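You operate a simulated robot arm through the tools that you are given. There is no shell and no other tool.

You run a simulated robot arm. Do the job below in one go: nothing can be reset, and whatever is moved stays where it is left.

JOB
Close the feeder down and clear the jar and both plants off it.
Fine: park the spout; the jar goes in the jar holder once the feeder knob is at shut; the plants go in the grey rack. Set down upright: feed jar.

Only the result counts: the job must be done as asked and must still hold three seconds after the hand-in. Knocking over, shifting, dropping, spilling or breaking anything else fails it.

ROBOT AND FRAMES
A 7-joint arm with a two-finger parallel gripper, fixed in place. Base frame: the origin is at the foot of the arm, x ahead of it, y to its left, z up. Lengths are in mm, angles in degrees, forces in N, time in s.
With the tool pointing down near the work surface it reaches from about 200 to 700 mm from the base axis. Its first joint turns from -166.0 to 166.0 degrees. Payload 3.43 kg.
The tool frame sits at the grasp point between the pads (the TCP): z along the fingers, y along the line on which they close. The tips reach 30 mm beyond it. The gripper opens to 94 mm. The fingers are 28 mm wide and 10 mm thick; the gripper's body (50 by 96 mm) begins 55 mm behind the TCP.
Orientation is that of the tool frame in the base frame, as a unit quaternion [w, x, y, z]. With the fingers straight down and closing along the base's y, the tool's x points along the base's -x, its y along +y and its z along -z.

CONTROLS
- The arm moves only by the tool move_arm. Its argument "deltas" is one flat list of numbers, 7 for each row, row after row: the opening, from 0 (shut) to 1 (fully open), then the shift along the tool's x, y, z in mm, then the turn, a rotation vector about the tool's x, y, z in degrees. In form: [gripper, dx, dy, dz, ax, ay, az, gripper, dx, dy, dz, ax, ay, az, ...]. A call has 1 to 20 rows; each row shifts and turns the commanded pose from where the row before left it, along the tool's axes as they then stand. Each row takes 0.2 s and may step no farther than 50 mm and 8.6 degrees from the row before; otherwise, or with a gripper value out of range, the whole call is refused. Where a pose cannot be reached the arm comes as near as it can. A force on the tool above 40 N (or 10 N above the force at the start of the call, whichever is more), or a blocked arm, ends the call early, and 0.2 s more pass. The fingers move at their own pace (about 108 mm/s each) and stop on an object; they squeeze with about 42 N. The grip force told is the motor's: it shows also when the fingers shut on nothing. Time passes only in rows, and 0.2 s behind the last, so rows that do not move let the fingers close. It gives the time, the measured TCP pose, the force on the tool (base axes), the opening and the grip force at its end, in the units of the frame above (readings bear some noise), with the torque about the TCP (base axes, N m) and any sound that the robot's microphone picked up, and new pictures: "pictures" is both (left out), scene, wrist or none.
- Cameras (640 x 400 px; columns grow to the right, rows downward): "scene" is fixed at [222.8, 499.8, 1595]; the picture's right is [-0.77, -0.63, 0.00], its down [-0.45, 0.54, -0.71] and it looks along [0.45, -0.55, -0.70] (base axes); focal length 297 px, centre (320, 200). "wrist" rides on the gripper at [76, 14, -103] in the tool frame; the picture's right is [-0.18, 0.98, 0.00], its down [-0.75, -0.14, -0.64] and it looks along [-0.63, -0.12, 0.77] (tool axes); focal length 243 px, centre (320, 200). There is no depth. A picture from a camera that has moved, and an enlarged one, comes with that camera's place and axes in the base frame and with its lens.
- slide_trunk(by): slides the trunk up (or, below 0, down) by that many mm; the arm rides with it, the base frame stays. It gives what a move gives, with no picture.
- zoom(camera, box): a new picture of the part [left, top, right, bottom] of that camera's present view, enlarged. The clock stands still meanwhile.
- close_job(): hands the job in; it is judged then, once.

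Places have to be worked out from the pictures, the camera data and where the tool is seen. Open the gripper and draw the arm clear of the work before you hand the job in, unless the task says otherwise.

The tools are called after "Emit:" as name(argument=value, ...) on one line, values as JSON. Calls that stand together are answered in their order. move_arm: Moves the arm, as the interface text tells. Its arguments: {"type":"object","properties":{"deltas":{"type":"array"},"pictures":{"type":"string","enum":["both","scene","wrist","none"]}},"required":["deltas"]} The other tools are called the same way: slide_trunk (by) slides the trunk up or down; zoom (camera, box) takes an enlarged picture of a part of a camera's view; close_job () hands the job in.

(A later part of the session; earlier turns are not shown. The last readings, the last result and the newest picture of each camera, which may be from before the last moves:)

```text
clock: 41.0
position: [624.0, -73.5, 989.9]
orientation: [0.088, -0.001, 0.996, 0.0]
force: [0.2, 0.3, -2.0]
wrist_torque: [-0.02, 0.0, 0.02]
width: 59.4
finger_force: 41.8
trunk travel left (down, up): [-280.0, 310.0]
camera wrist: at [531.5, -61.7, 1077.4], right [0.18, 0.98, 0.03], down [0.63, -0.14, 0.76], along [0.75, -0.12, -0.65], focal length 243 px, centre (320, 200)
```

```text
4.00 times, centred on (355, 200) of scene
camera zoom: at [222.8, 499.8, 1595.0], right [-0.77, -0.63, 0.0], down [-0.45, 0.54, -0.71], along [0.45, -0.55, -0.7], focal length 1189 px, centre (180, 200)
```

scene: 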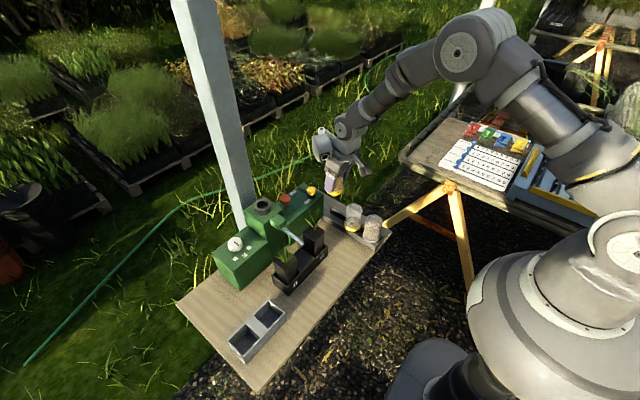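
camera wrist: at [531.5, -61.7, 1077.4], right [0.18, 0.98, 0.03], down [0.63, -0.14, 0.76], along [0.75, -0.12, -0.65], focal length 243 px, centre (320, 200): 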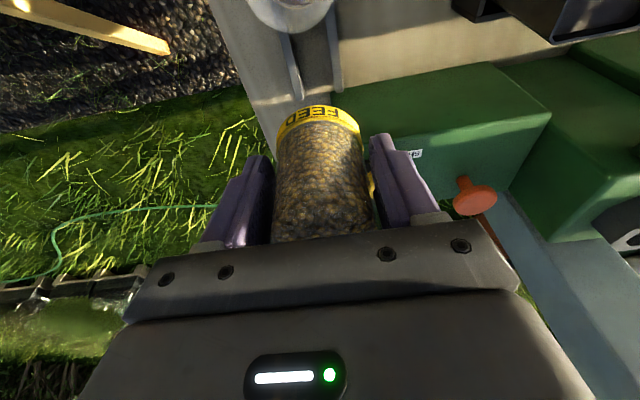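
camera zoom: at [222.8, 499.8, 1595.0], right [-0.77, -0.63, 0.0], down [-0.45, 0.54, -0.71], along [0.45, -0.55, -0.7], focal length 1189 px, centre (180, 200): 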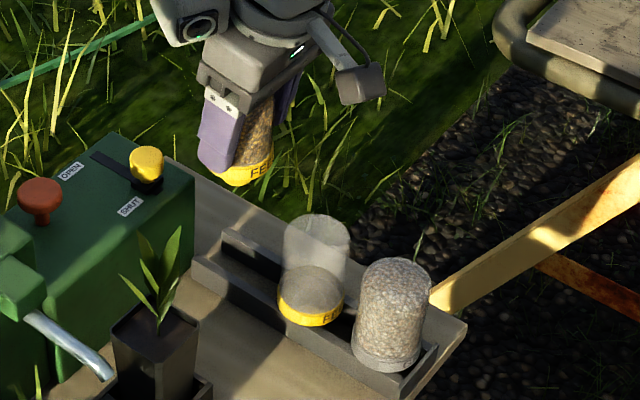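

The rails centre at y ≈ −76 in this view as well, so I'll correct y by −1.5 mm. I'm lowering the jar to just above the rails.

Emit:
move_arm(deltas=[0.4, 5.2, -0.4, 29.5, 0, 0, 0, 0.4, 5.2, -0.4, 29.5, 0, 0, 0, 0.4, 5.2, -0.4, 29.5, 0, 0, 0, 0.4, 3.4, -0.3, 18.7, 0, 0, 0, 0.4, 0, 0, 0, 0, 0, 0])

Emit:
zoom(camera="scene", box=[315, 180, 395, 250])

Emit:
zoom(camera="wrist", box=[220, 0, 420, 160])

```text
clock: 42.2
position: [623.8, -76.9, 883.3]
orientation: [0.087, 0.001, 0.996, 0.0]
force: [-0.5, 0.9, -1.5]
wrist_torque: [0.01, 0.0, 0.01]
width: 59.5
finger_force: 42.1
trunk travel left (down, up): [-280.0, 310.0]
camera wrist: at [531.4, -63.9, 968.6], right [0.18, 0.98, 0.03], down [0.63, -0.14, 0.76], along [0.76, -0.12, -0.65], focal length 243 px, centre (320, 200)
```

scene: 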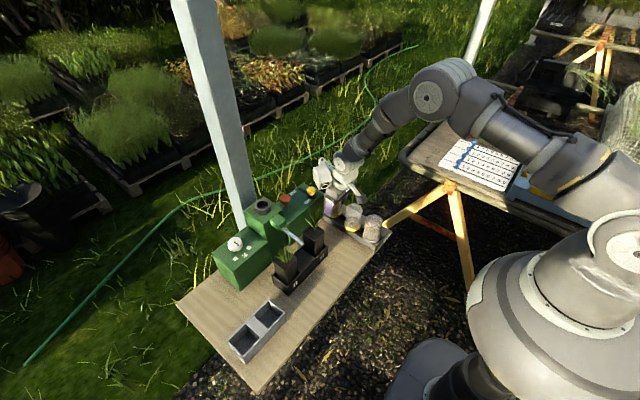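
wrist: 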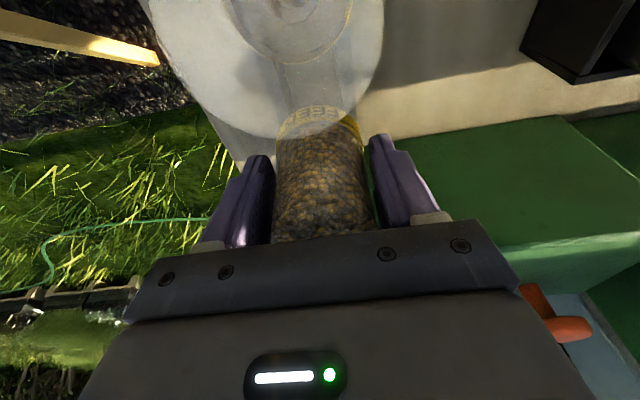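

```text
5.71 times, centred on (355, 215) of scene
camera zoom: at [222.8, 499.8, 1595.0], right [-0.77, -0.63, 0.0], down [-0.45, 0.54, -0.71], along [0.45, -0.55, -0.7], focal length 1699 px, centre (120, 114)
```

zoom: 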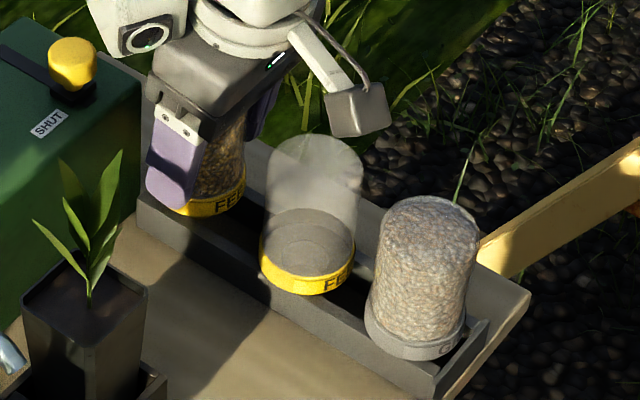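

```text
2.50 times, centred on (320, 80) of wrist
camera zoom: at [531.4, -63.9, 968.6], right [0.18, 0.98, 0.03], down [0.63, -0.14, 0.76], along [0.76, -0.12, -0.65], focal length 606 px, centre (320, 500)
```

zoom: 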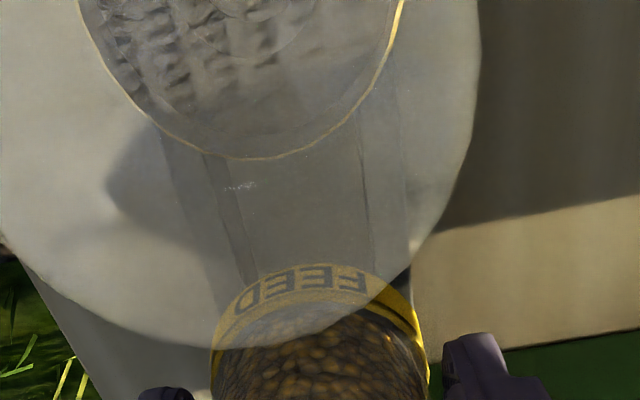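

The jar is about 19 mm above its expected seat. I'll lower it slowly and watch the vertical force.

Emit:
move_arm(deltas=[0.4, 0.87, 0, 4.92, 0, 0, 0, 0.4, 0.87, 0, 4.92, 0, 0, 0, 0.4, 0.52, 0, 2.95, 0, 0, 0, 0.4, 0, 0, 0, 0, 0, 0], pictures="none")

Emit:
move_arm(deltas=[0.4, 0.35, 0, 1.97, 0, 0, 0, 0.4, 0, 0, 0, 0, 0, 0], pictures="none")

Emit:
move_arm(deltas=[0.4, 0.35, 0, 1.97, 0, 0, 0, 0.4, 0, 0, 0, 0, 0, 0], pictures="scene")

Emit:
zoom(camera="scene", box=[315, 180, 395, 250])

```text
clock: 43.2
position: [623.9, -77.1, 872.6]
orientation: [0.091, -0.001, 0.996, 0.0]
force: [0.6, -0.5, 27.0]
wrist_torque: [-0.24, 0.1, -0.18]
width: 59.4
finger_force: 41.9
trunk travel left (down, up): [-280.0, 310.0]
```

```text
clock: 43.8
position: [623.1, -76.9, 869.7]
orientation: [0.089, 0.0, 0.996, 0.0]
force: [1.3, -0.5, 25.4]
wrist_torque: [-0.69, -0.26, -0.08]
width: 59.2
finger_force: 42.2
trunk travel left (down, up): [-280.0, 310.0]
```

```text
clock: 44.4
position: [623.4, -76.2, 866.7]
orientation: [0.088, 0.0, 0.996, -0.001]
force: [-1.1, -0.7, 26.8]
wrist_torque: [-0.69, -0.15, -0.1]
width: 58.9
finger_force: 42.2
trunk travel left (down, up): [-280.0, 310.0]
```

scene: 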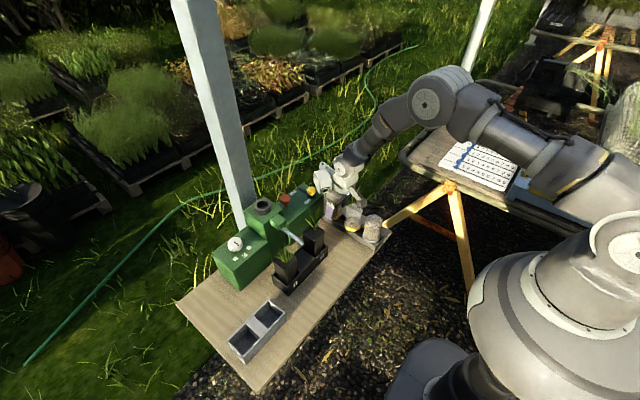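

```text
5.71 times, centred on (355, 215) of scene
camera zoom: at [222.8, 499.8, 1595.0], right [-0.77, -0.63, 0.0], down [-0.45, 0.54, -0.71], along [0.45, -0.55, -0.7], focal length 1699 px, centre (120, 114)
```

zoom: 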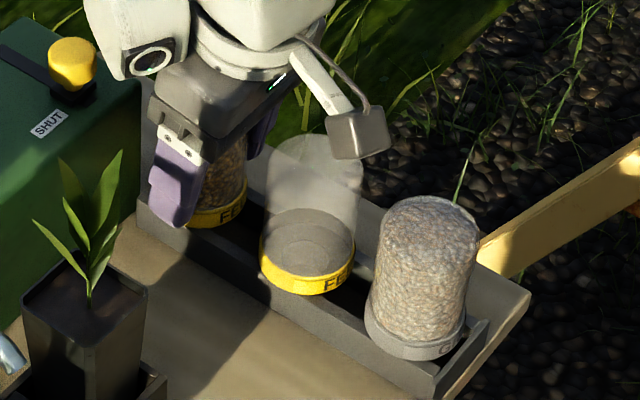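

Contact came near TCP z ≈ 873, and after that the fingers slid a little on the glass, so the jar looks seated. I'll zoom in and compare its band height with the neighbours before releasing.

Emit:
zoom(camera="scene", box=[328, 195, 368, 225])

Emit:
zoom(camera="wrist", box=[220, 0, 420, 160])

```text
13.33 times, centred on (348, 210) of scene
camera zoom: at [222.8, 499.8, 1595.0], right [-0.77, -0.63, 0.0], down [-0.45, 0.54, -0.71], along [0.45, -0.55, -0.7], focal length 3963 px, centre (-53, 67)
```

zoom: 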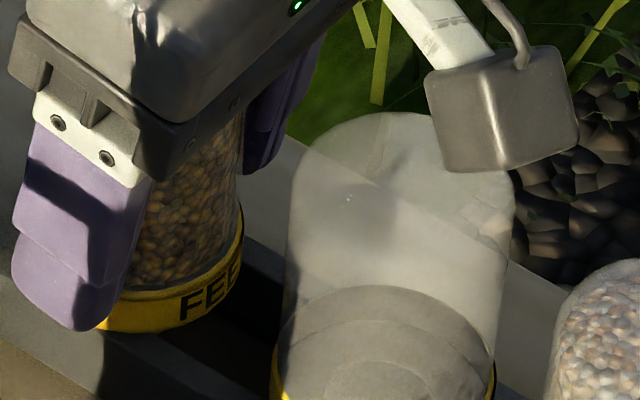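

```text
2.50 times, centred on (320, 80) of wrist
camera zoom: at [529.6, -64.1, 953.0], right [0.18, 0.98, 0.03], down [0.63, -0.14, 0.76], along [0.76, -0.12, -0.64], focal length 606 px, centre (320, 500)
```

zoom: 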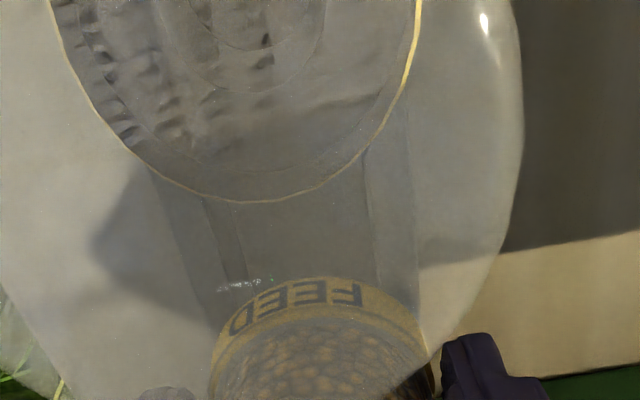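

The band sits level with the rails next to its neighbours and the jar stands upright. I'll release it and rise straight up.

Emit:
move_arm(deltas=[0.75, 0, 0, 0, 0, 0, 0, 1, 0, 0, 0, 0, 0, 0, 1, 0, 0, 0, 0, 0, 0], pictures="scene")

Emit:
zoom(camera="scene", box=[315, 180, 395, 250])

```text
clock: 45.2
position: [623.8, -76.9, 866.1]
orientation: [0.087, 0.0, 0.996, -0.001]
force: [-0.6, -0.6, 0.3]
wrist_torque: [0.01, 0.0, 0.01]
width: 94.1
finger_force: 0.0
trunk travel left (down, up): [-280.0, 310.0]
```

scene: 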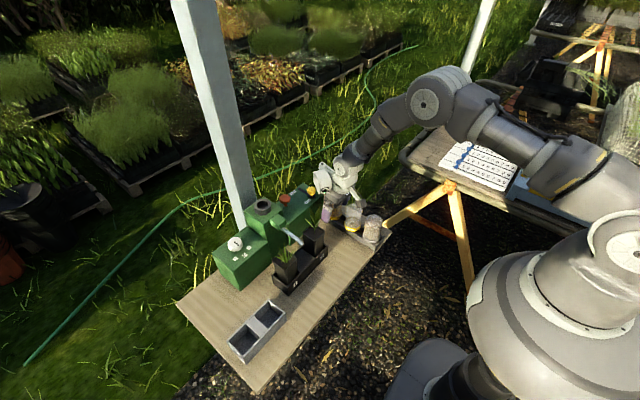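

```text
5.71 times, centred on (355, 215) of scene
camera zoom: at [222.8, 499.8, 1595.0], right [-0.77, -0.63, 0.0], down [-0.45, 0.54, -0.71], along [0.45, -0.55, -0.7], focal length 1699 px, centre (120, 114)
```

zoom: 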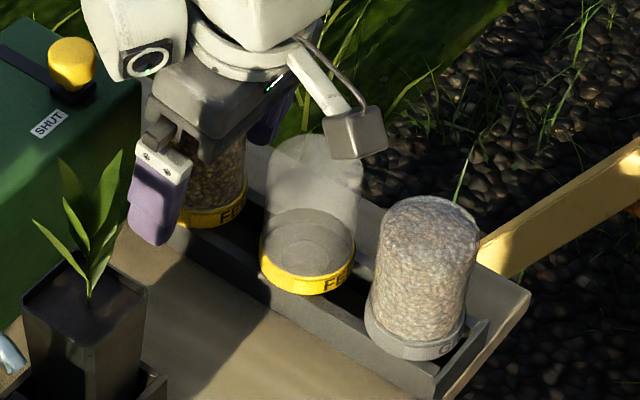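

Released, and no force remains. Rising straight up off the jar.

Emit:
move_arm(deltas=[1, -2.6, 0, -14.8, 0, 0, 0, 1, -5.2, 0, -29.5, 0, 0, 0, 1, -5.2, 0, -29.5, 0, 0, 0, 1, -5.2, 0, -29.5, 0, 0, 0, 1, -5.2, 0, -29.5, 0, 0, 0, 1, 0, 0, 0, 0, 0, 0])

Emit:
zoom(camera="scene", box=[315, 180, 395, 250])

Emit:
zoom(camera="wrist", box=[220, 0, 420, 160])

```text
clock: 46.6
position: [625.0, -75.9, 1000.8]
orientation: [0.088, 0.0, 0.996, 0.0]
force: [0.0, 0.6, 0.5]
wrist_torque: [-0.02, 0.03, -0.01]
width: 94.4
finger_force: 0.1
trunk travel left (down, up): [-280.0, 310.0]
camera wrist: at [532.0, -64.1, 1087.0], right [0.18, 0.98, 0.03], down [0.63, -0.14, 0.76], along [0.75, -0.12, -0.65], focal length 243 px, centre (320, 200)
```

scene: 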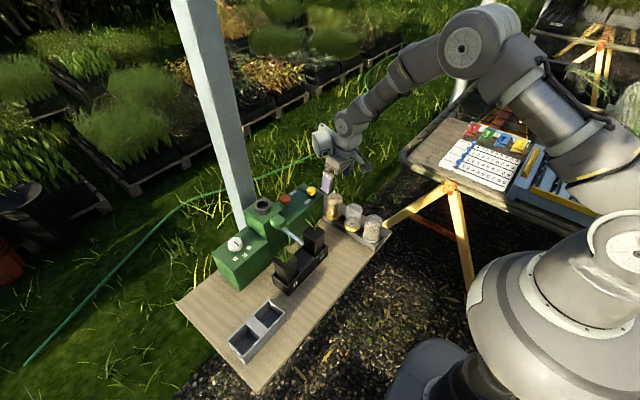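
wrist: 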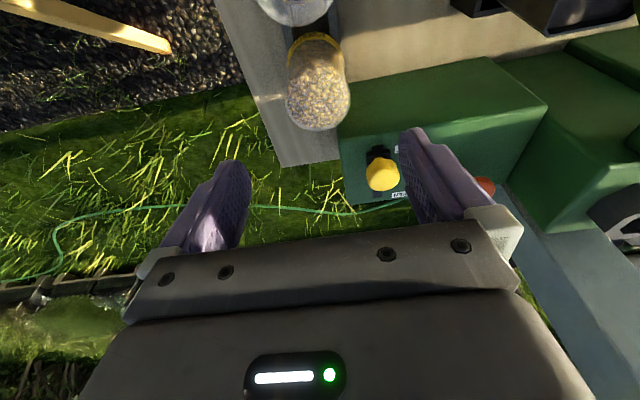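

```text
5.71 times, centred on (355, 215) of scene
camera zoom: at [222.8, 499.8, 1595.0], right [-0.77, -0.63, 0.0], down [-0.45, 0.54, -0.71], along [0.45, -0.55, -0.7], focal length 1699 px, centre (120, 114)
```

zoom: 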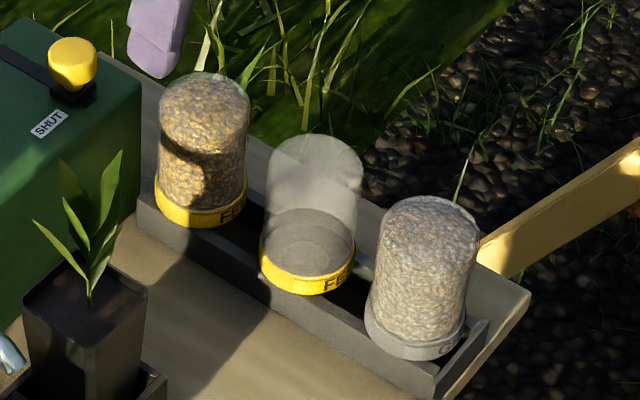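

```text
2.50 times, centred on (320, 80) of wrist
camera zoom: at [532.0, -64.1, 1087.0], right [0.18, 0.98, 0.03], down [0.63, -0.14, 0.76], along [0.75, -0.12, -0.65], focal length 606 px, centre (320, 500)
```

zoom: 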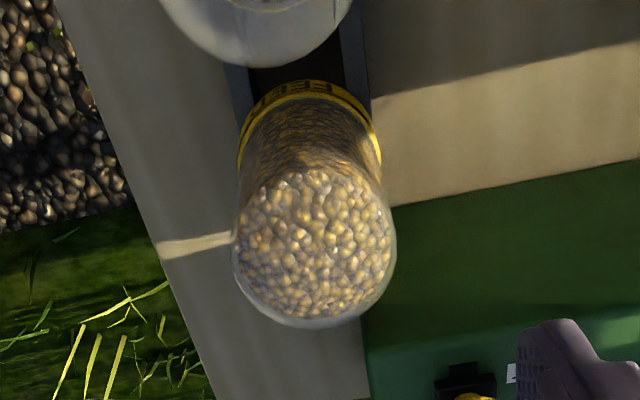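

The jar stands upright in the holder at the same level as its neighbours. Now the plants: I'll straighten the tool and move back for a view over the pots.

Emit:
move_arm(deltas=[1, 0, 0, 0, 0, 5, 0, 1, 0, 0, 0, 0, 5, 0, 1, 21, 41.2, -10, 0, 0, 0, 1, 21, 41.2, -10, 0, 0, 0, 1, 21, 41.2, -10, 0, 0, 0, 1, 21, 41.2, -10, 0, 0, 0, 1, 21, 41.2, -10, 0, 0, 0, 1, 0, 0, 0, 0, 0, 0])

Emit:
zoom(camera="wrist", box=[220, 20, 420, 180])

Emit:
zoom(camera="scene", box=[250, 210, 350, 300])

```text
clock: 48.4
position: [516.6, 129.1, 1050.7]
orientation: [0.0, -0.001, 1.0, 0.0]
force: [-0.4, -0.1, -0.9]
wrist_torque: [0.02, -0.03, -0.03]
width: 94.0
finger_force: 0.1
trunk travel left (down, up): [-280.0, 310.0]
camera wrist: at [441.5, 142.0, 1151.7], right [0.18, 0.98, 0.0], down [0.75, -0.14, 0.64], along [0.63, -0.12, -0.77], focal length 243 px, centre (320, 200)
```

scene: 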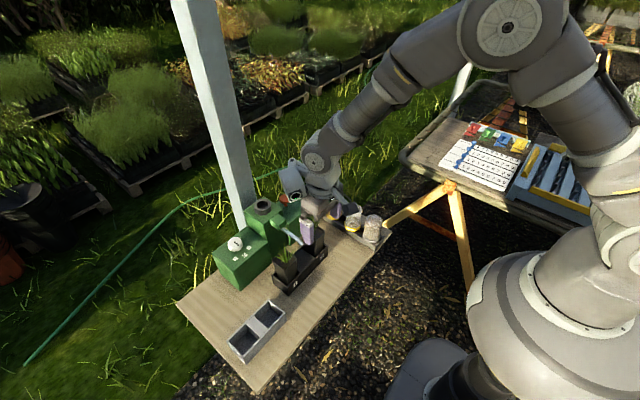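
wrist: 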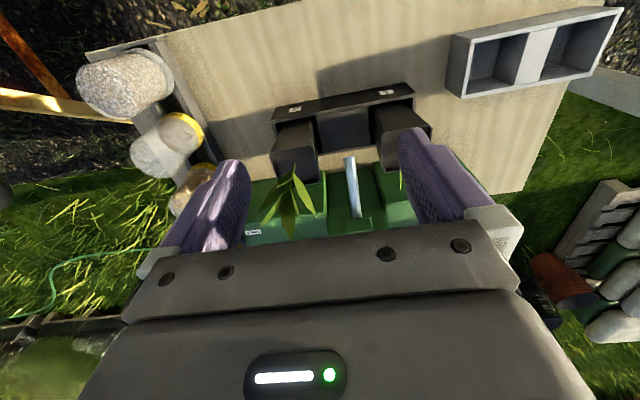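

```text
2.50 times, centred on (320, 100) of wrist
camera zoom: at [441.5, 142.0, 1151.7], right [0.18, 0.98, 0.0], down [0.75, -0.14, 0.64], along [0.63, -0.12, -0.77], focal length 606 px, centre (320, 450)
```

zoom: 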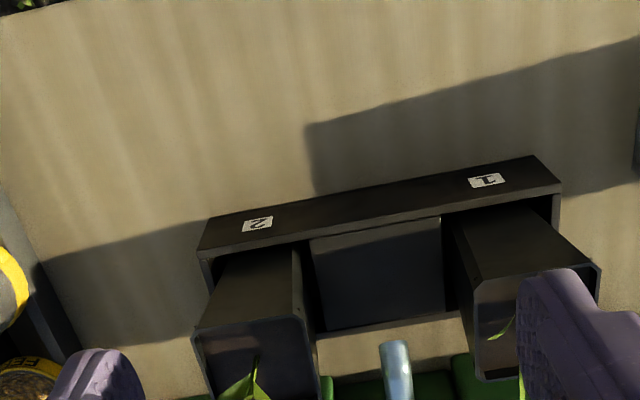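

```text
4.44 times, centred on (300, 255) of scene
camera zoom: at [222.8, 499.8, 1595.0], right [-0.77, -0.63, 0.0], down [-0.45, 0.54, -0.71], along [0.45, -0.55, -0.7], focal length 1321 px, centre (409, -44)
```

zoom: 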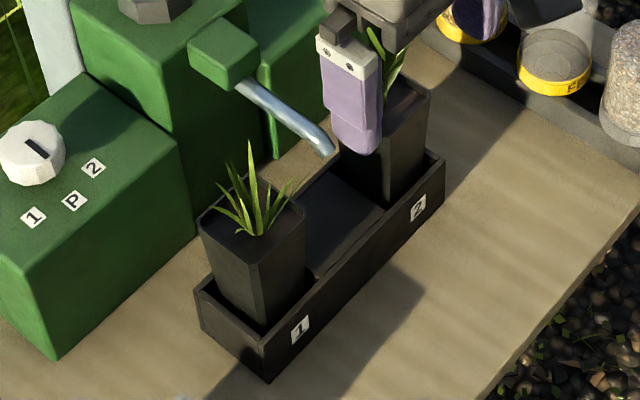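

The pot rims triangulate to about z ≈ 912 and the tray rim to 848, with the rack off to the left. I'll zoom in on the rack and pots to measure them.

Emit:
zoom(camera="wrist", box=[440, 0, 640, 120])

Emit:
zoom(camera="scene", box=[215, 285, 305, 375])

```text
3.20 times, centred on (540, 60) of wrist
camera zoom: at [441.5, 142.0, 1151.7], right [0.18, 0.98, 0.0], down [0.75, -0.14, 0.64], along [0.63, -0.12, -0.77], focal length 776 px, centre (-384, 648)
```

zoom: 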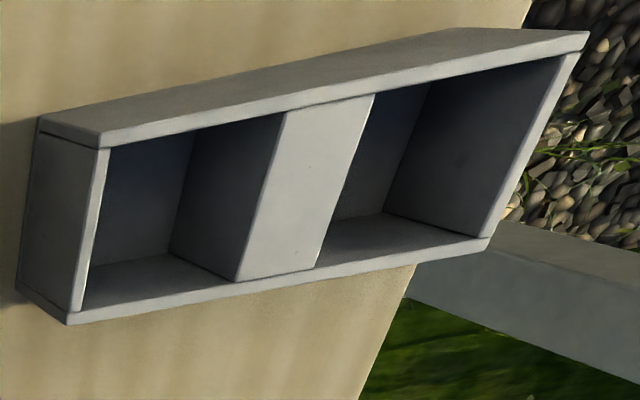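

```text
4.44 times, centred on (260, 330) of scene
camera zoom: at [222.8, 499.8, 1595.0], right [-0.77, -0.63, 0.0], down [-0.45, 0.54, -0.71], along [0.45, -0.55, -0.7], focal length 1321 px, centre (587, -378)
```

zoom: 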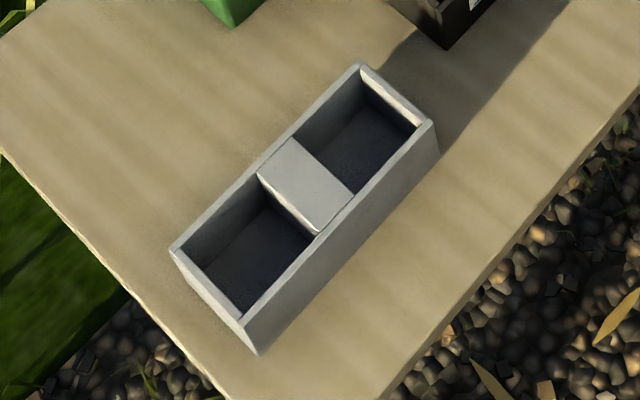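

Rack: rim z ≈ 847, x 504–563, with recesses centred at about (534, 326) and (534, 404), each roughly 50 mm. The pots are 48 mm at the rim, at (583.5, 212) and (583.5, 89), rim z ≈ 912. I'll grip from the near side with the tool leaning 35° so the leaves stay clear of the hand.

Emit:
move_arm(deltas=[0.74, 38, 29, 0, 0, 0, 0, 0.74, 38, 29, 0, 0, 0, 0, 0.74, 0, 24, 0, 0, -7, 0, 0.74, 0, 0, 0, 0, -7, 0, 0.74, 0, 0, 0, 0, -7, 0, 0.74, 0, 0, 0, 0, -7, 0, 0.74, 0, 0, 0, 0, -7, 0, 0.74, 0, 0, 0, 0, 0, 0])

Emit:
zoom(camera="wrist", box=[220, 60, 420, 220])

```text
clock: 50.2
position: [441.8, 210.8, 1050.8]
orientation: [0.301, -0.001, 0.954, 0.0]
force: [0.9, -0.2, -0.4]
wrist_torque: [-0.02, -0.02, 0.06]
width: 69.8
finger_force: 0.0
trunk travel left (down, up): [-280.0, 310.0]
camera wrist: at [321.5, 223.8, 1089.3], right [0.15, 0.98, 0.11], down [0.25, -0.14, 0.96], along [0.96, -0.12, -0.26], focal length 243 px, centre (320, 200)
```

scene: 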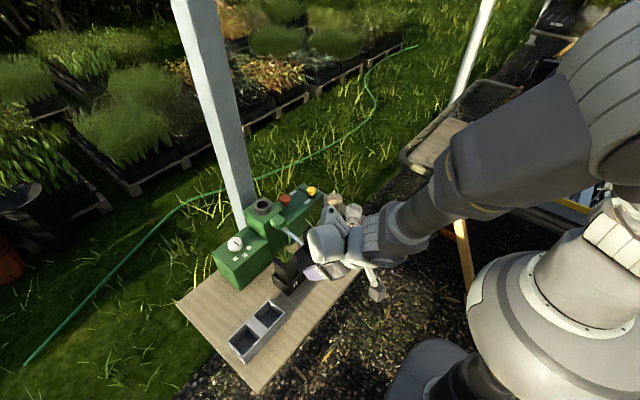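
wrist: 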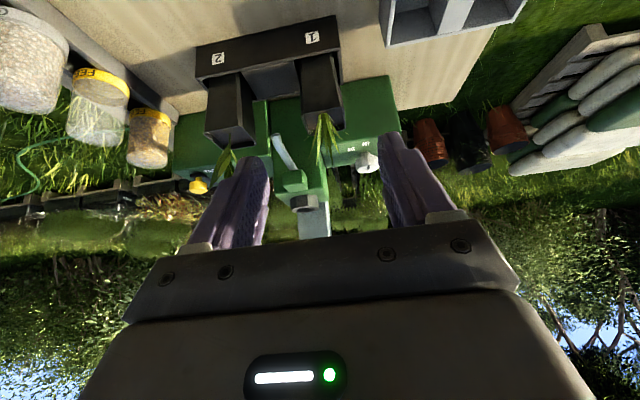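

```text
2.50 times, centred on (320, 140) of wrist
camera zoom: at [321.5, 223.8, 1089.3], right [0.15, 0.98, 0.11], down [0.25, -0.14, 0.96], along [0.96, -0.12, -0.26], focal length 606 px, centre (320, 350)
```

zoom: 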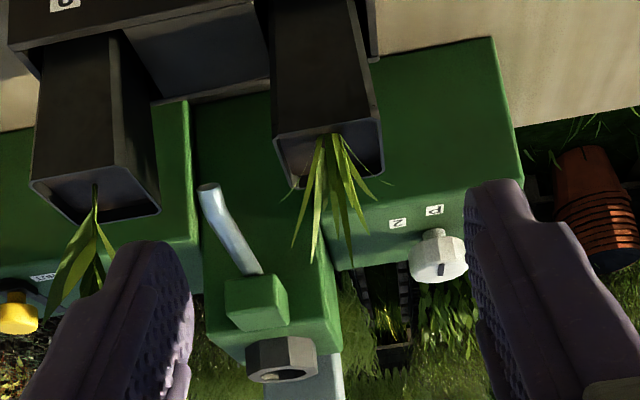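

Refined: pot 1 rim centre (579, 210), pot 2 (580, 90), rim z ≈ 921, and the spout tip is at (571, 149, 932), between them. I'll lean 7° more and come down in front of pot 1 at rim height.

Emit:
move_arm(deltas=[0.7, 0, 0, 0, 0, -7, 0, 0.7, 20.2, -0.4, 41.4, 0, 0, 0, 0.7, 20.2, -0.4, 41.4, 0, 0, 0, 0.7, 20.2, -0.3, 41.4, 0, 0, 0, 0.7, 0, 0, 0, 0, 0, 0])

Emit:
zoom(camera="wrist", box=[220, 60, 420, 220])

Emit:
zoom(camera="scene", box=[240, 210, 360, 310])

```text
clock: 51.4
position: [481.1, 210.2, 919.0]
orientation: [0.358, -0.001, 0.934, 0.001]
force: [0.2, -0.2, 0.4]
wrist_torque: [0.01, 0.01, 0.03]
width: 66.0
finger_force: 0.1
trunk travel left (down, up): [-280.0, 310.0]
camera wrist: at [356.2, 223.0, 941.4], right [0.14, 0.98, 0.12], down [0.13, -0.14, 0.98], along [0.98, -0.12, -0.15], focal length 243 px, centre (320, 200)
```

scene: 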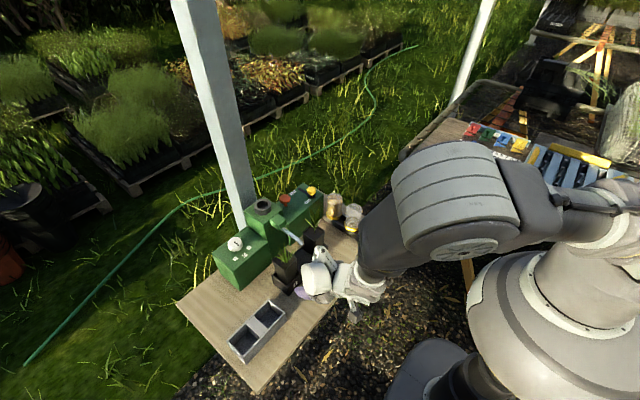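
wrist: 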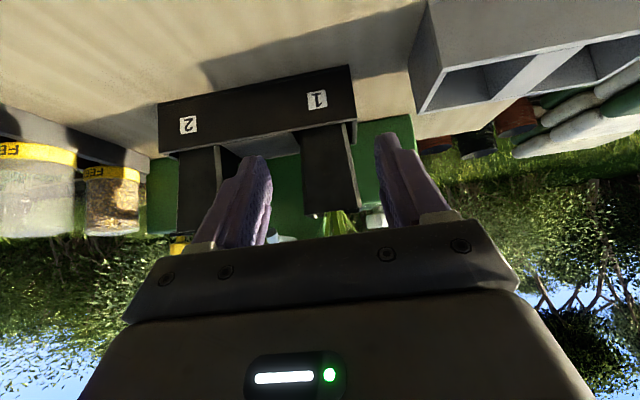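

```text
2.50 times, centred on (320, 140) of wrist
camera zoom: at [356.2, 223.0, 941.4], right [0.14, 0.98, 0.12], down [0.13, -0.14, 0.98], along [0.98, -0.12, -0.15], focal length 606 px, centre (320, 350)
```

zoom: 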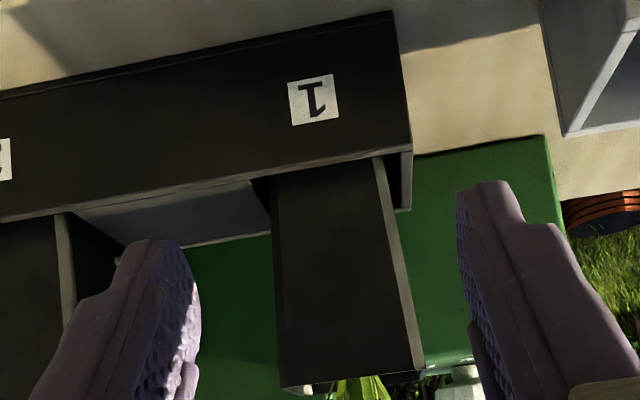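

```text
4.00 times, centred on (300, 260) of scene
camera zoom: at [222.8, 499.8, 1595.0], right [-0.77, -0.63, 0.0], down [-0.45, 0.54, -0.71], along [0.45, -0.55, -0.7], focal length 1189 px, centre (400, -40)
```

zoom: 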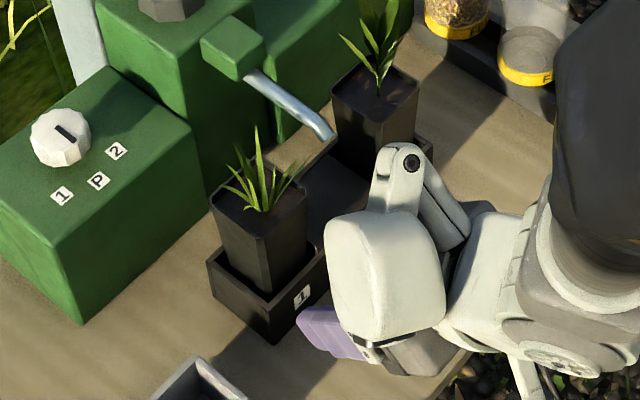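

The near view confirms pot 1: rim z ≈ 923, centre y ≈ 209. I'll advance horizontally so the fingers pass either side of the pot.

Emit:
move_arm(deltas=[0.7, -17.7, -0.2, 16.6, 0, 0, 0, 0.7, -17.7, -0.2, 16.6, 0, 0, 0, 0.7, -17.7, -0.2, 16.6, 0, 0, 0, 0.7, 0, 0, 0, 0, 0, 0])

Emit:
zoom(camera="wrist", box=[220, 80, 420, 240])

Emit:
zoom(camera="scene", box=[240, 210, 340, 300])

```text
clock: 52.4
position: [552.9, 210.8, 917.0]
orientation: [0.358, -0.001, 0.934, 0.0]
force: [-0.1, 0.0, 0.1]
wrist_torque: [0.01, 0.04, 0.0]
width: 66.0
finger_force: 0.1
trunk travel left (down, up): [-280.0, 310.0]
camera wrist: at [428.1, 222.9, 940.0], right [0.14, 0.98, 0.12], down [0.13, -0.14, 0.98], along [0.98, -0.12, -0.15], focal length 243 px, centre (320, 200)
```

scene: 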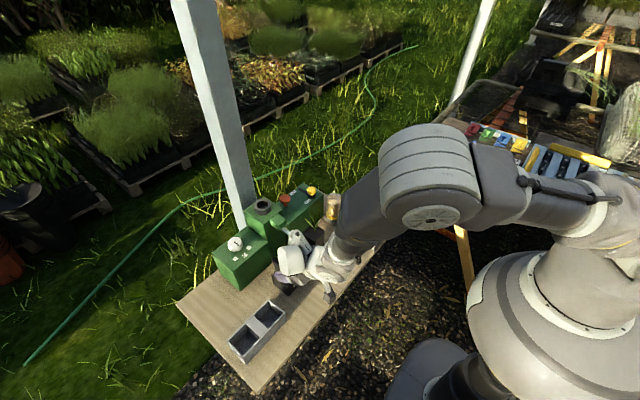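
wrist: 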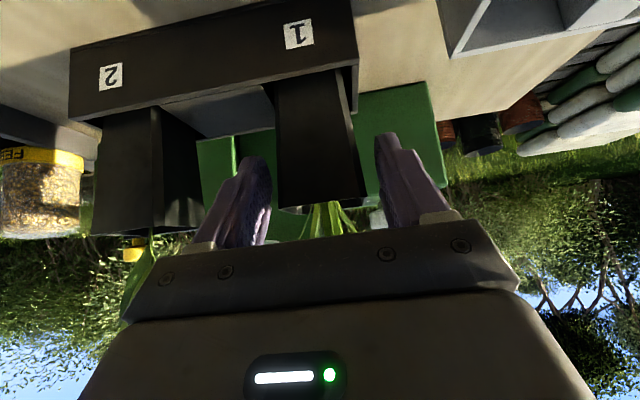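

```text
2.50 times, centred on (320, 160) of wrist
camera zoom: at [428.1, 222.9, 940.0], right [0.14, 0.98, 0.12], down [0.13, -0.14, 0.98], along [0.98, -0.12, -0.15], focal length 606 px, centre (320, 300)
```

zoom: 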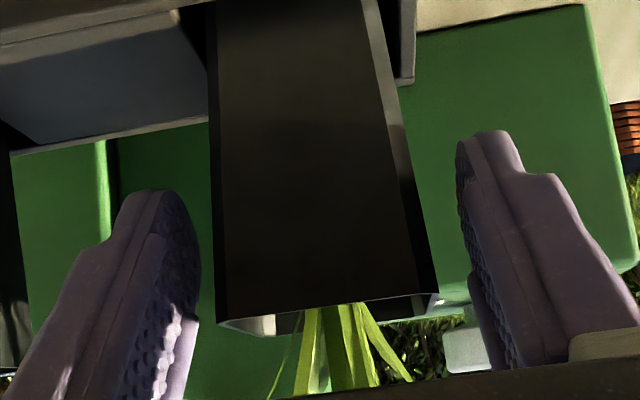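

```text
4.44 times, centred on (290, 255) of scene
camera zoom: at [222.8, 499.8, 1595.0], right [-0.77, -0.63, 0.0], down [-0.45, 0.54, -0.71], along [0.45, -0.55, -0.7], focal length 1321 px, centre (453, -44)
```

zoom: 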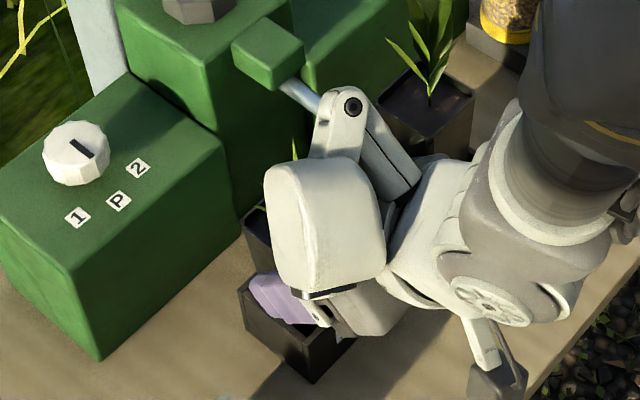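

The pot lies between the fingers and looks about 1 mm to +y of centre. I'll do the last 25 mm and close gently.

Emit:
move_arm(deltas=[0.7, -9.3, 0.5, 8.4, 0, 0, 0, 0.7, -9.3, 0.5, 8.4, 0, 0, 0, 0.7, 0, 0, 0, 0, 0, 0])

Emit:
zoom(camera="wrist", box=[220, 80, 420, 240])

Emit:
zoom(camera="scene", box=[240, 210, 340, 300])

```text
clock: 53.2
position: [577.6, 210.4, 916.7]
orientation: [0.358, -0.001, 0.934, 0.001]
force: [0.5, 0.6, 0.4]
wrist_torque: [0.02, -0.01, -0.01]
width: 65.7
finger_force: 0.2
trunk travel left (down, up): [-280.0, 310.0]
camera wrist: at [453.5, 223.4, 939.8], right [0.14, 0.98, 0.12], down [0.13, -0.14, 0.98], along [0.98, -0.12, -0.15], focal length 243 px, centre (320, 200)
```

scene: 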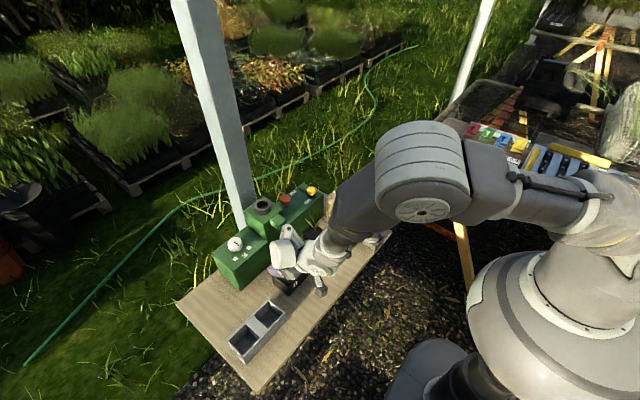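
wrist: 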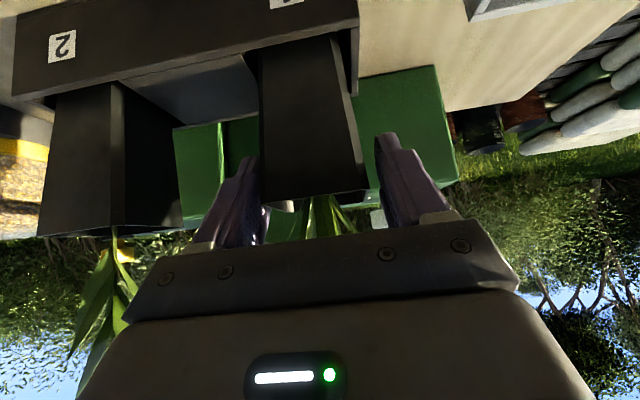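

```text
2.50 times, centred on (320, 160) of wrist
camera zoom: at [453.5, 223.4, 939.8], right [0.14, 0.98, 0.12], down [0.13, -0.14, 0.98], along [0.98, -0.12, -0.15], focal length 606 px, centre (320, 300)
```

zoom: 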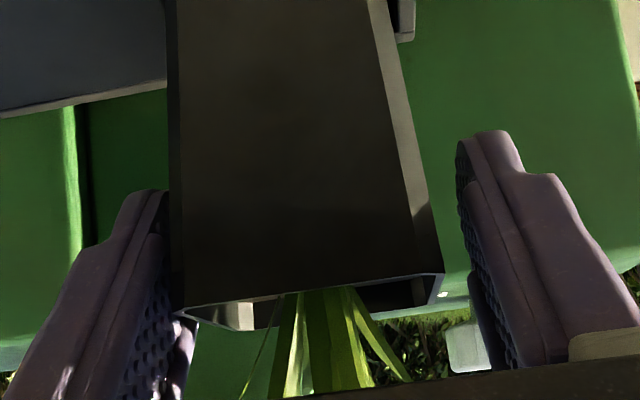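

```text
4.44 times, centred on (290, 255) of scene
camera zoom: at [222.8, 499.8, 1595.0], right [-0.77, -0.63, 0.0], down [-0.45, 0.54, -0.71], along [0.45, -0.55, -0.7], focal length 1321 px, centre (453, -44)
```

zoom: 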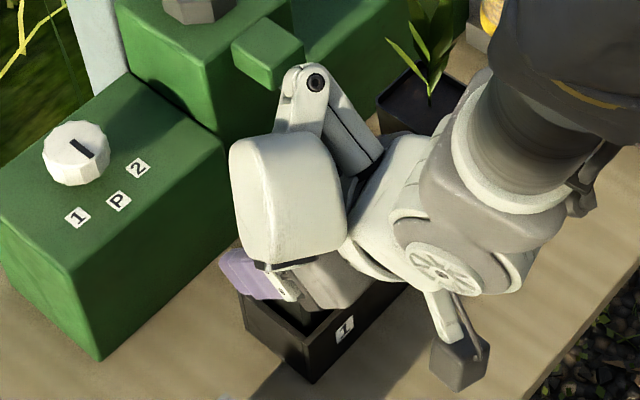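

The pot computes to within 0.5 mm of the tool's centre plane. Closing on it.

Emit:
move_arm(deltas=[0.55, 0, 0, 0, 0, 0, 0, 0.4, 0, 0, 0, 0, 0, 0, 0.4, 0, 0, 0, 0, 0, 0, 0.4, 0, 0, 0, 0, 0, 0], pictures="wrist")

```text
clock: 54.2
position: [578.3, 211.3, 915.8]
orientation: [0.359, 0.0, 0.933, 0.0]
force: [-0.1, 0.1, 0.4]
wrist_torque: [0.02, -0.08, -0.02]
width: 53.7
finger_force: 41.5
trunk travel left (down, up): [-280.0, 310.0]
camera wrist: at [453.5, 223.3, 939.8], right [0.14, 0.98, 0.12], down [0.13, -0.14, 0.98], along [0.98, -0.12, -0.15], focal length 243 px, centre (320, 200)
```

wrist: 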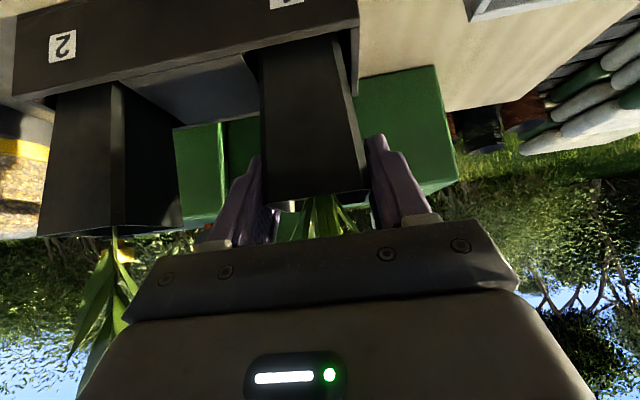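

Gripped at 53.7 mm with 41.5 N. Lifting slowly at first.

Emit:
move_arm(deltas=[0.4, -6.7, 0, -7.4, 0, 0, 0, 0.4, -6.7, 0, -7.4, 0, 0, 0, 0.4, 0, 0, 0, 0, 0, 0])

Emit:
zoom(camera="wrist", box=[220, 40, 420, 200])

```text
clock: 55.0
position: [578.6, 212.1, 935.2]
orientation: [0.358, 0.001, 0.934, 0.0]
force: [-0.5, -0.1, -1.9]
wrist_torque: [0.03, -0.01, 0.0]
width: 53.7
finger_force: 42.2
trunk travel left (down, up): [-280.0, 310.0]
camera wrist: at [453.5, 223.5, 959.5], right [0.14, 0.98, 0.12], down [0.13, -0.14, 0.98], along [0.98, -0.12, -0.15], focal length 243 px, centre (320, 200)
```

scene: 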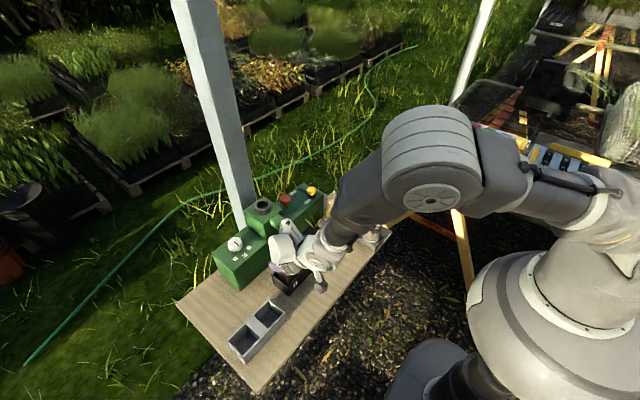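
wrist: 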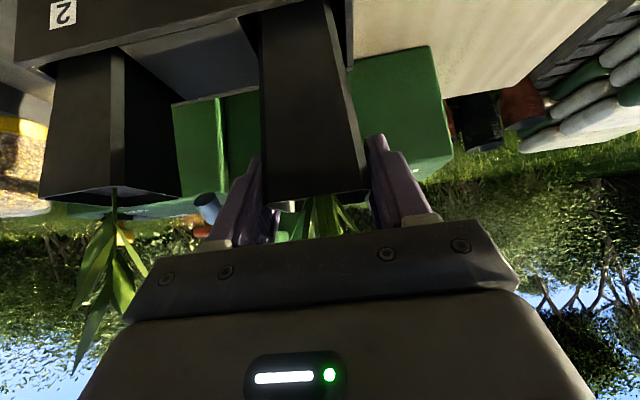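

```text
2.50 times, centred on (320, 120) of wrist
camera zoom: at [453.5, 223.5, 959.5], right [0.14, 0.98, 0.12], down [0.13, -0.14, 0.98], along [0.98, -0.12, -0.15], focal length 606 px, centre (320, 400)
```

zoom: 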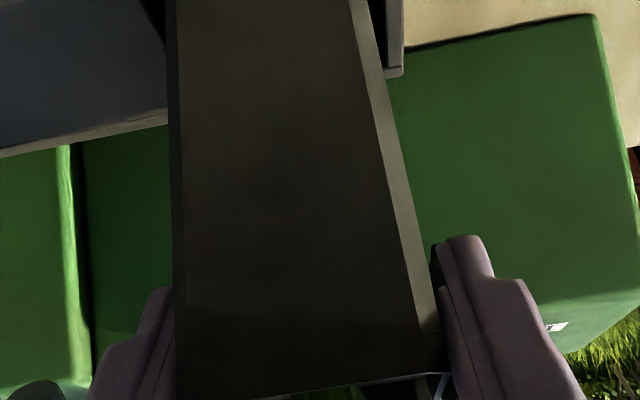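

The pot comes up with the gripper. I'll lift 90 mm more to clear the tray, then look at the pot's base.

Emit:
move_arm(deltas=[0.4, -20.1, 0, -22.3, 0, 0, 0, 0.4, -20.1, 0, -22.3, 0, 0, 0, 0.4, -20.1, 0, -22.3, 0, 0, 0, 0.4, 0, 0, 0, 0, 0, 0])

Emit:
zoom(camera="wrist", box=[200, 0, 440, 200])

Emit:
zoom(camera="scene", box=[230, 200, 350, 300])

```text
clock: 56.0
position: [578.2, 211.2, 1026.6]
orientation: [0.358, -0.001, 0.934, 0.0]
force: [0.2, -0.3, -1.9]
wrist_torque: [0.01, -0.02, -0.02]
width: 54.0
finger_force: 42.2
trunk travel left (down, up): [-280.0, 310.0]
camera wrist: at [453.5, 224.9, 1050.4], right [0.14, 0.98, 0.12], down [0.13, -0.14, 0.98], along [0.98, -0.12, -0.15], focal length 243 px, centre (320, 200)
```

scene: 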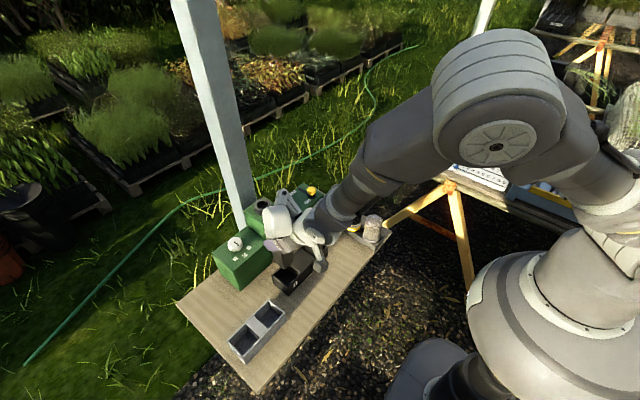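
wrist: 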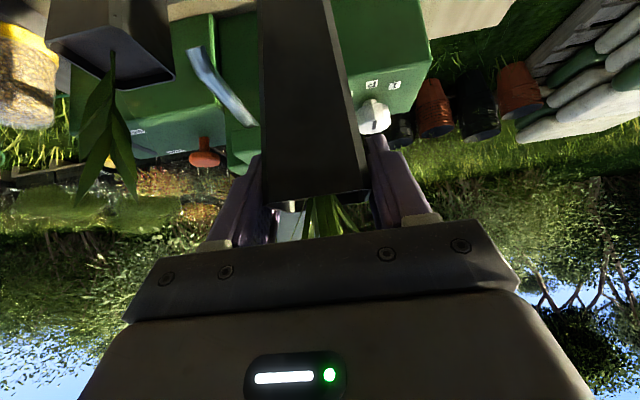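

```text
2.00 times, centred on (320, 100) of wrist
camera zoom: at [453.5, 224.9, 1050.4], right [0.14, 0.98, 0.12], down [0.13, -0.14, 0.98], along [0.98, -0.12, -0.15], focal length 485 px, centre (320, 400)
```

zoom: 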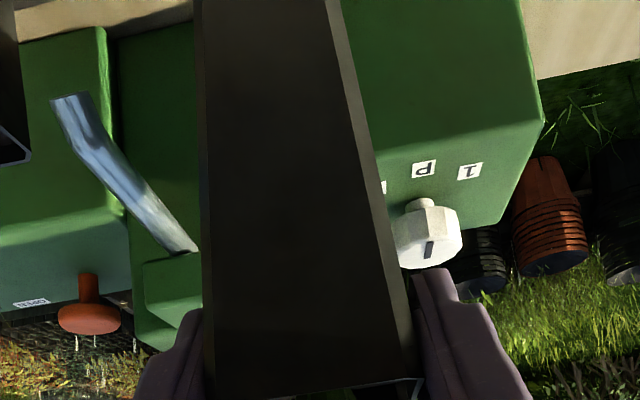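

```text
4.00 times, centred on (290, 250) of scene
camera zoom: at [222.8, 499.8, 1595.0], right [-0.77, -0.63, 0.0], down [-0.45, 0.54, -0.71], along [0.45, -0.55, -0.7], focal length 1189 px, centre (440, 0)
```

zoom: 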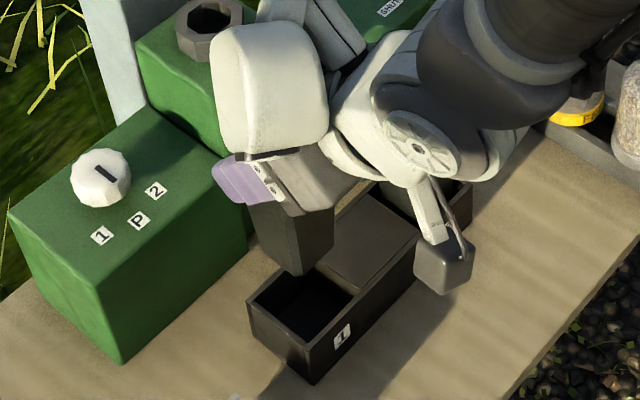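

The pot is clear of the tray, about 120 mm tall, with its base about 116 mm below the TCP. I'll carry it over the near recess of the grey rack, centred at about (534, 326).

Emit:
move_arm(deltas=[0.4, 11.6, 38.2, -10.4, 0, 0, 0, 0.4, 11.6, 38.2, -10.4, 0, 0, 0, 0.4, 11.6, 38.2, -10.4, 0, 0, 0, 0.4, 0, 0, 0, 0, 0, 0], pictures="none")

Emit:
move_arm(deltas=[0.4, 15, 0, 16.7, 0, 0, 0, 0.4, 15, 0, 16.7, 0, 0, 0, 0.4, 0, 0, 0, 0, 0, 0])

Emit:
zoom(camera="scene", box=[210, 260, 310, 360])

Emit:
zoom(camera="wrist", box=[200, 0, 440, 200])

```text
clock: 57.0
position: [532.5, 325.6, 1027.2]
orientation: [0.358, 0.0, 0.934, -0.001]
force: [0.1, -0.6, -1.8]
wrist_torque: [-0.02, 0.01, -0.01]
width: 53.6
finger_force: 41.5
trunk travel left (down, up): [-280.0, 310.0]
```

```text
clock: 57.8
position: [531.8, 325.8, 981.3]
orientation: [0.358, 0.0, 0.934, 0.0]
force: [0.6, 0.3, -0.7]
wrist_torque: [0.04, 0.01, 0.01]
width: 53.7
finger_force: 42.1
trunk travel left (down, up): [-280.0, 310.0]
camera wrist: at [406.7, 338.7, 1005.4], right [0.14, 0.98, 0.12], down [0.13, -0.14, 0.98], along [0.98, -0.12, -0.15], focal length 243 px, centre (320, 200)
```

scene: 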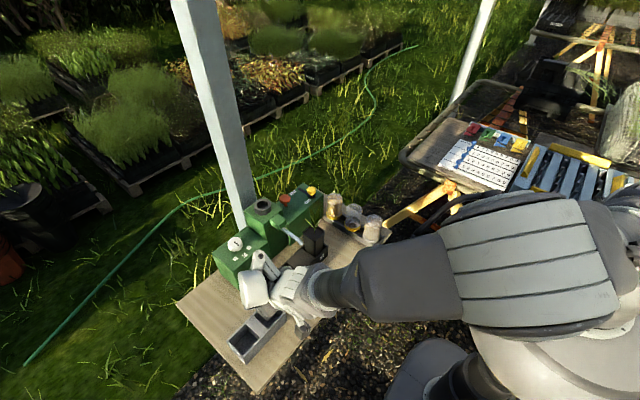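
wrist: 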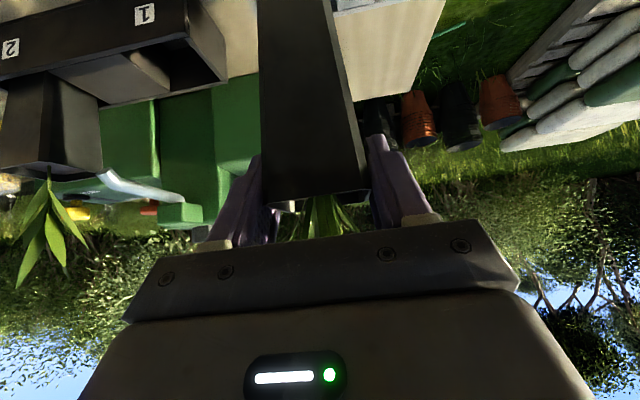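

```text
4.00 times, centred on (260, 310) of scene
camera zoom: at [222.8, 499.8, 1595.0], right [-0.77, -0.63, 0.0], down [-0.45, 0.54, -0.71], along [0.45, -0.55, -0.7], focal length 1189 px, centre (560, -240)
```

zoom: 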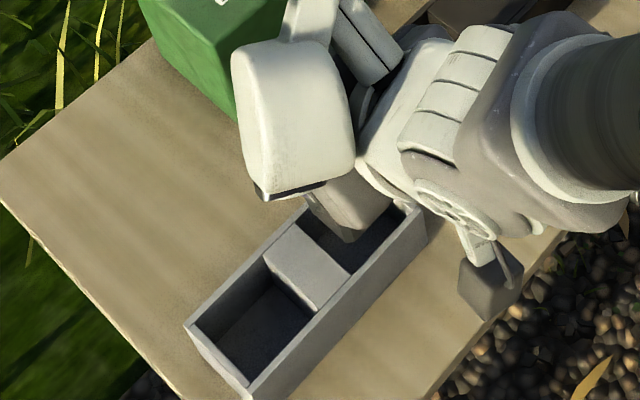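

```text
2.00 times, centred on (320, 100) of wrist
camera zoom: at [406.7, 338.7, 1005.4], right [0.14, 0.98, 0.12], down [0.13, -0.14, 0.98], along [0.98, -0.12, -0.15], focal length 485 px, centre (320, 400)
```

zoom: 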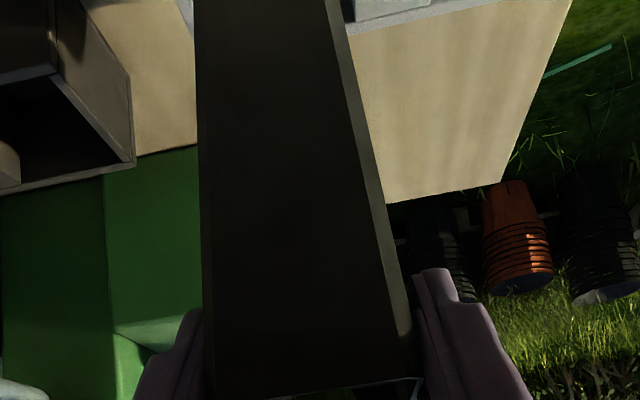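

The pot base hovers above the recess at about z = 865. I'll zoom the scene camera in tightly to verify lateral alignment before lowering.

Emit:
zoom(camera="scene", box=[225, 295, 295, 365])

Emit:
zoom(camera="scene", box=[255, 300, 295, 330])

```text
5.71 times, centred on (260, 330) of scene
camera zoom: at [222.8, 499.8, 1595.0], right [-0.77, -0.63, 0.0], down [-0.45, 0.54, -0.71], along [0.45, -0.55, -0.7], focal length 1699 px, centre (663, -543)
```

zoom: 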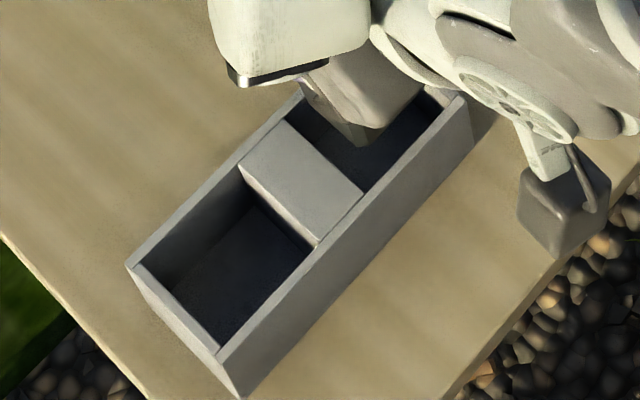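

```text
13.33 times, centred on (275, 315) of scene
camera zoom: at [222.8, 499.8, 1595.0], right [-0.77, -0.63, 0.0], down [-0.45, 0.54, -0.71], along [0.45, -0.55, -0.7], focal length 3963 px, centre (920, -1333)
```

zoom: 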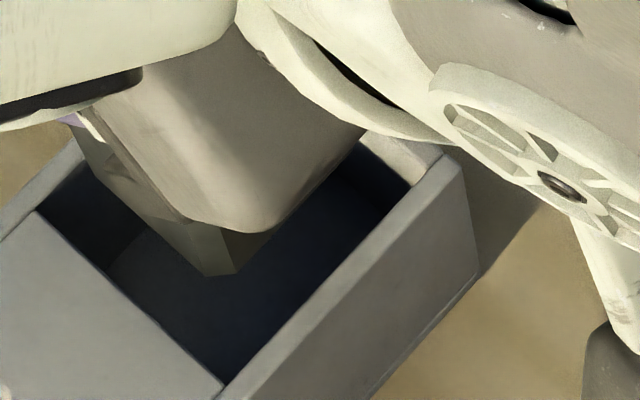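

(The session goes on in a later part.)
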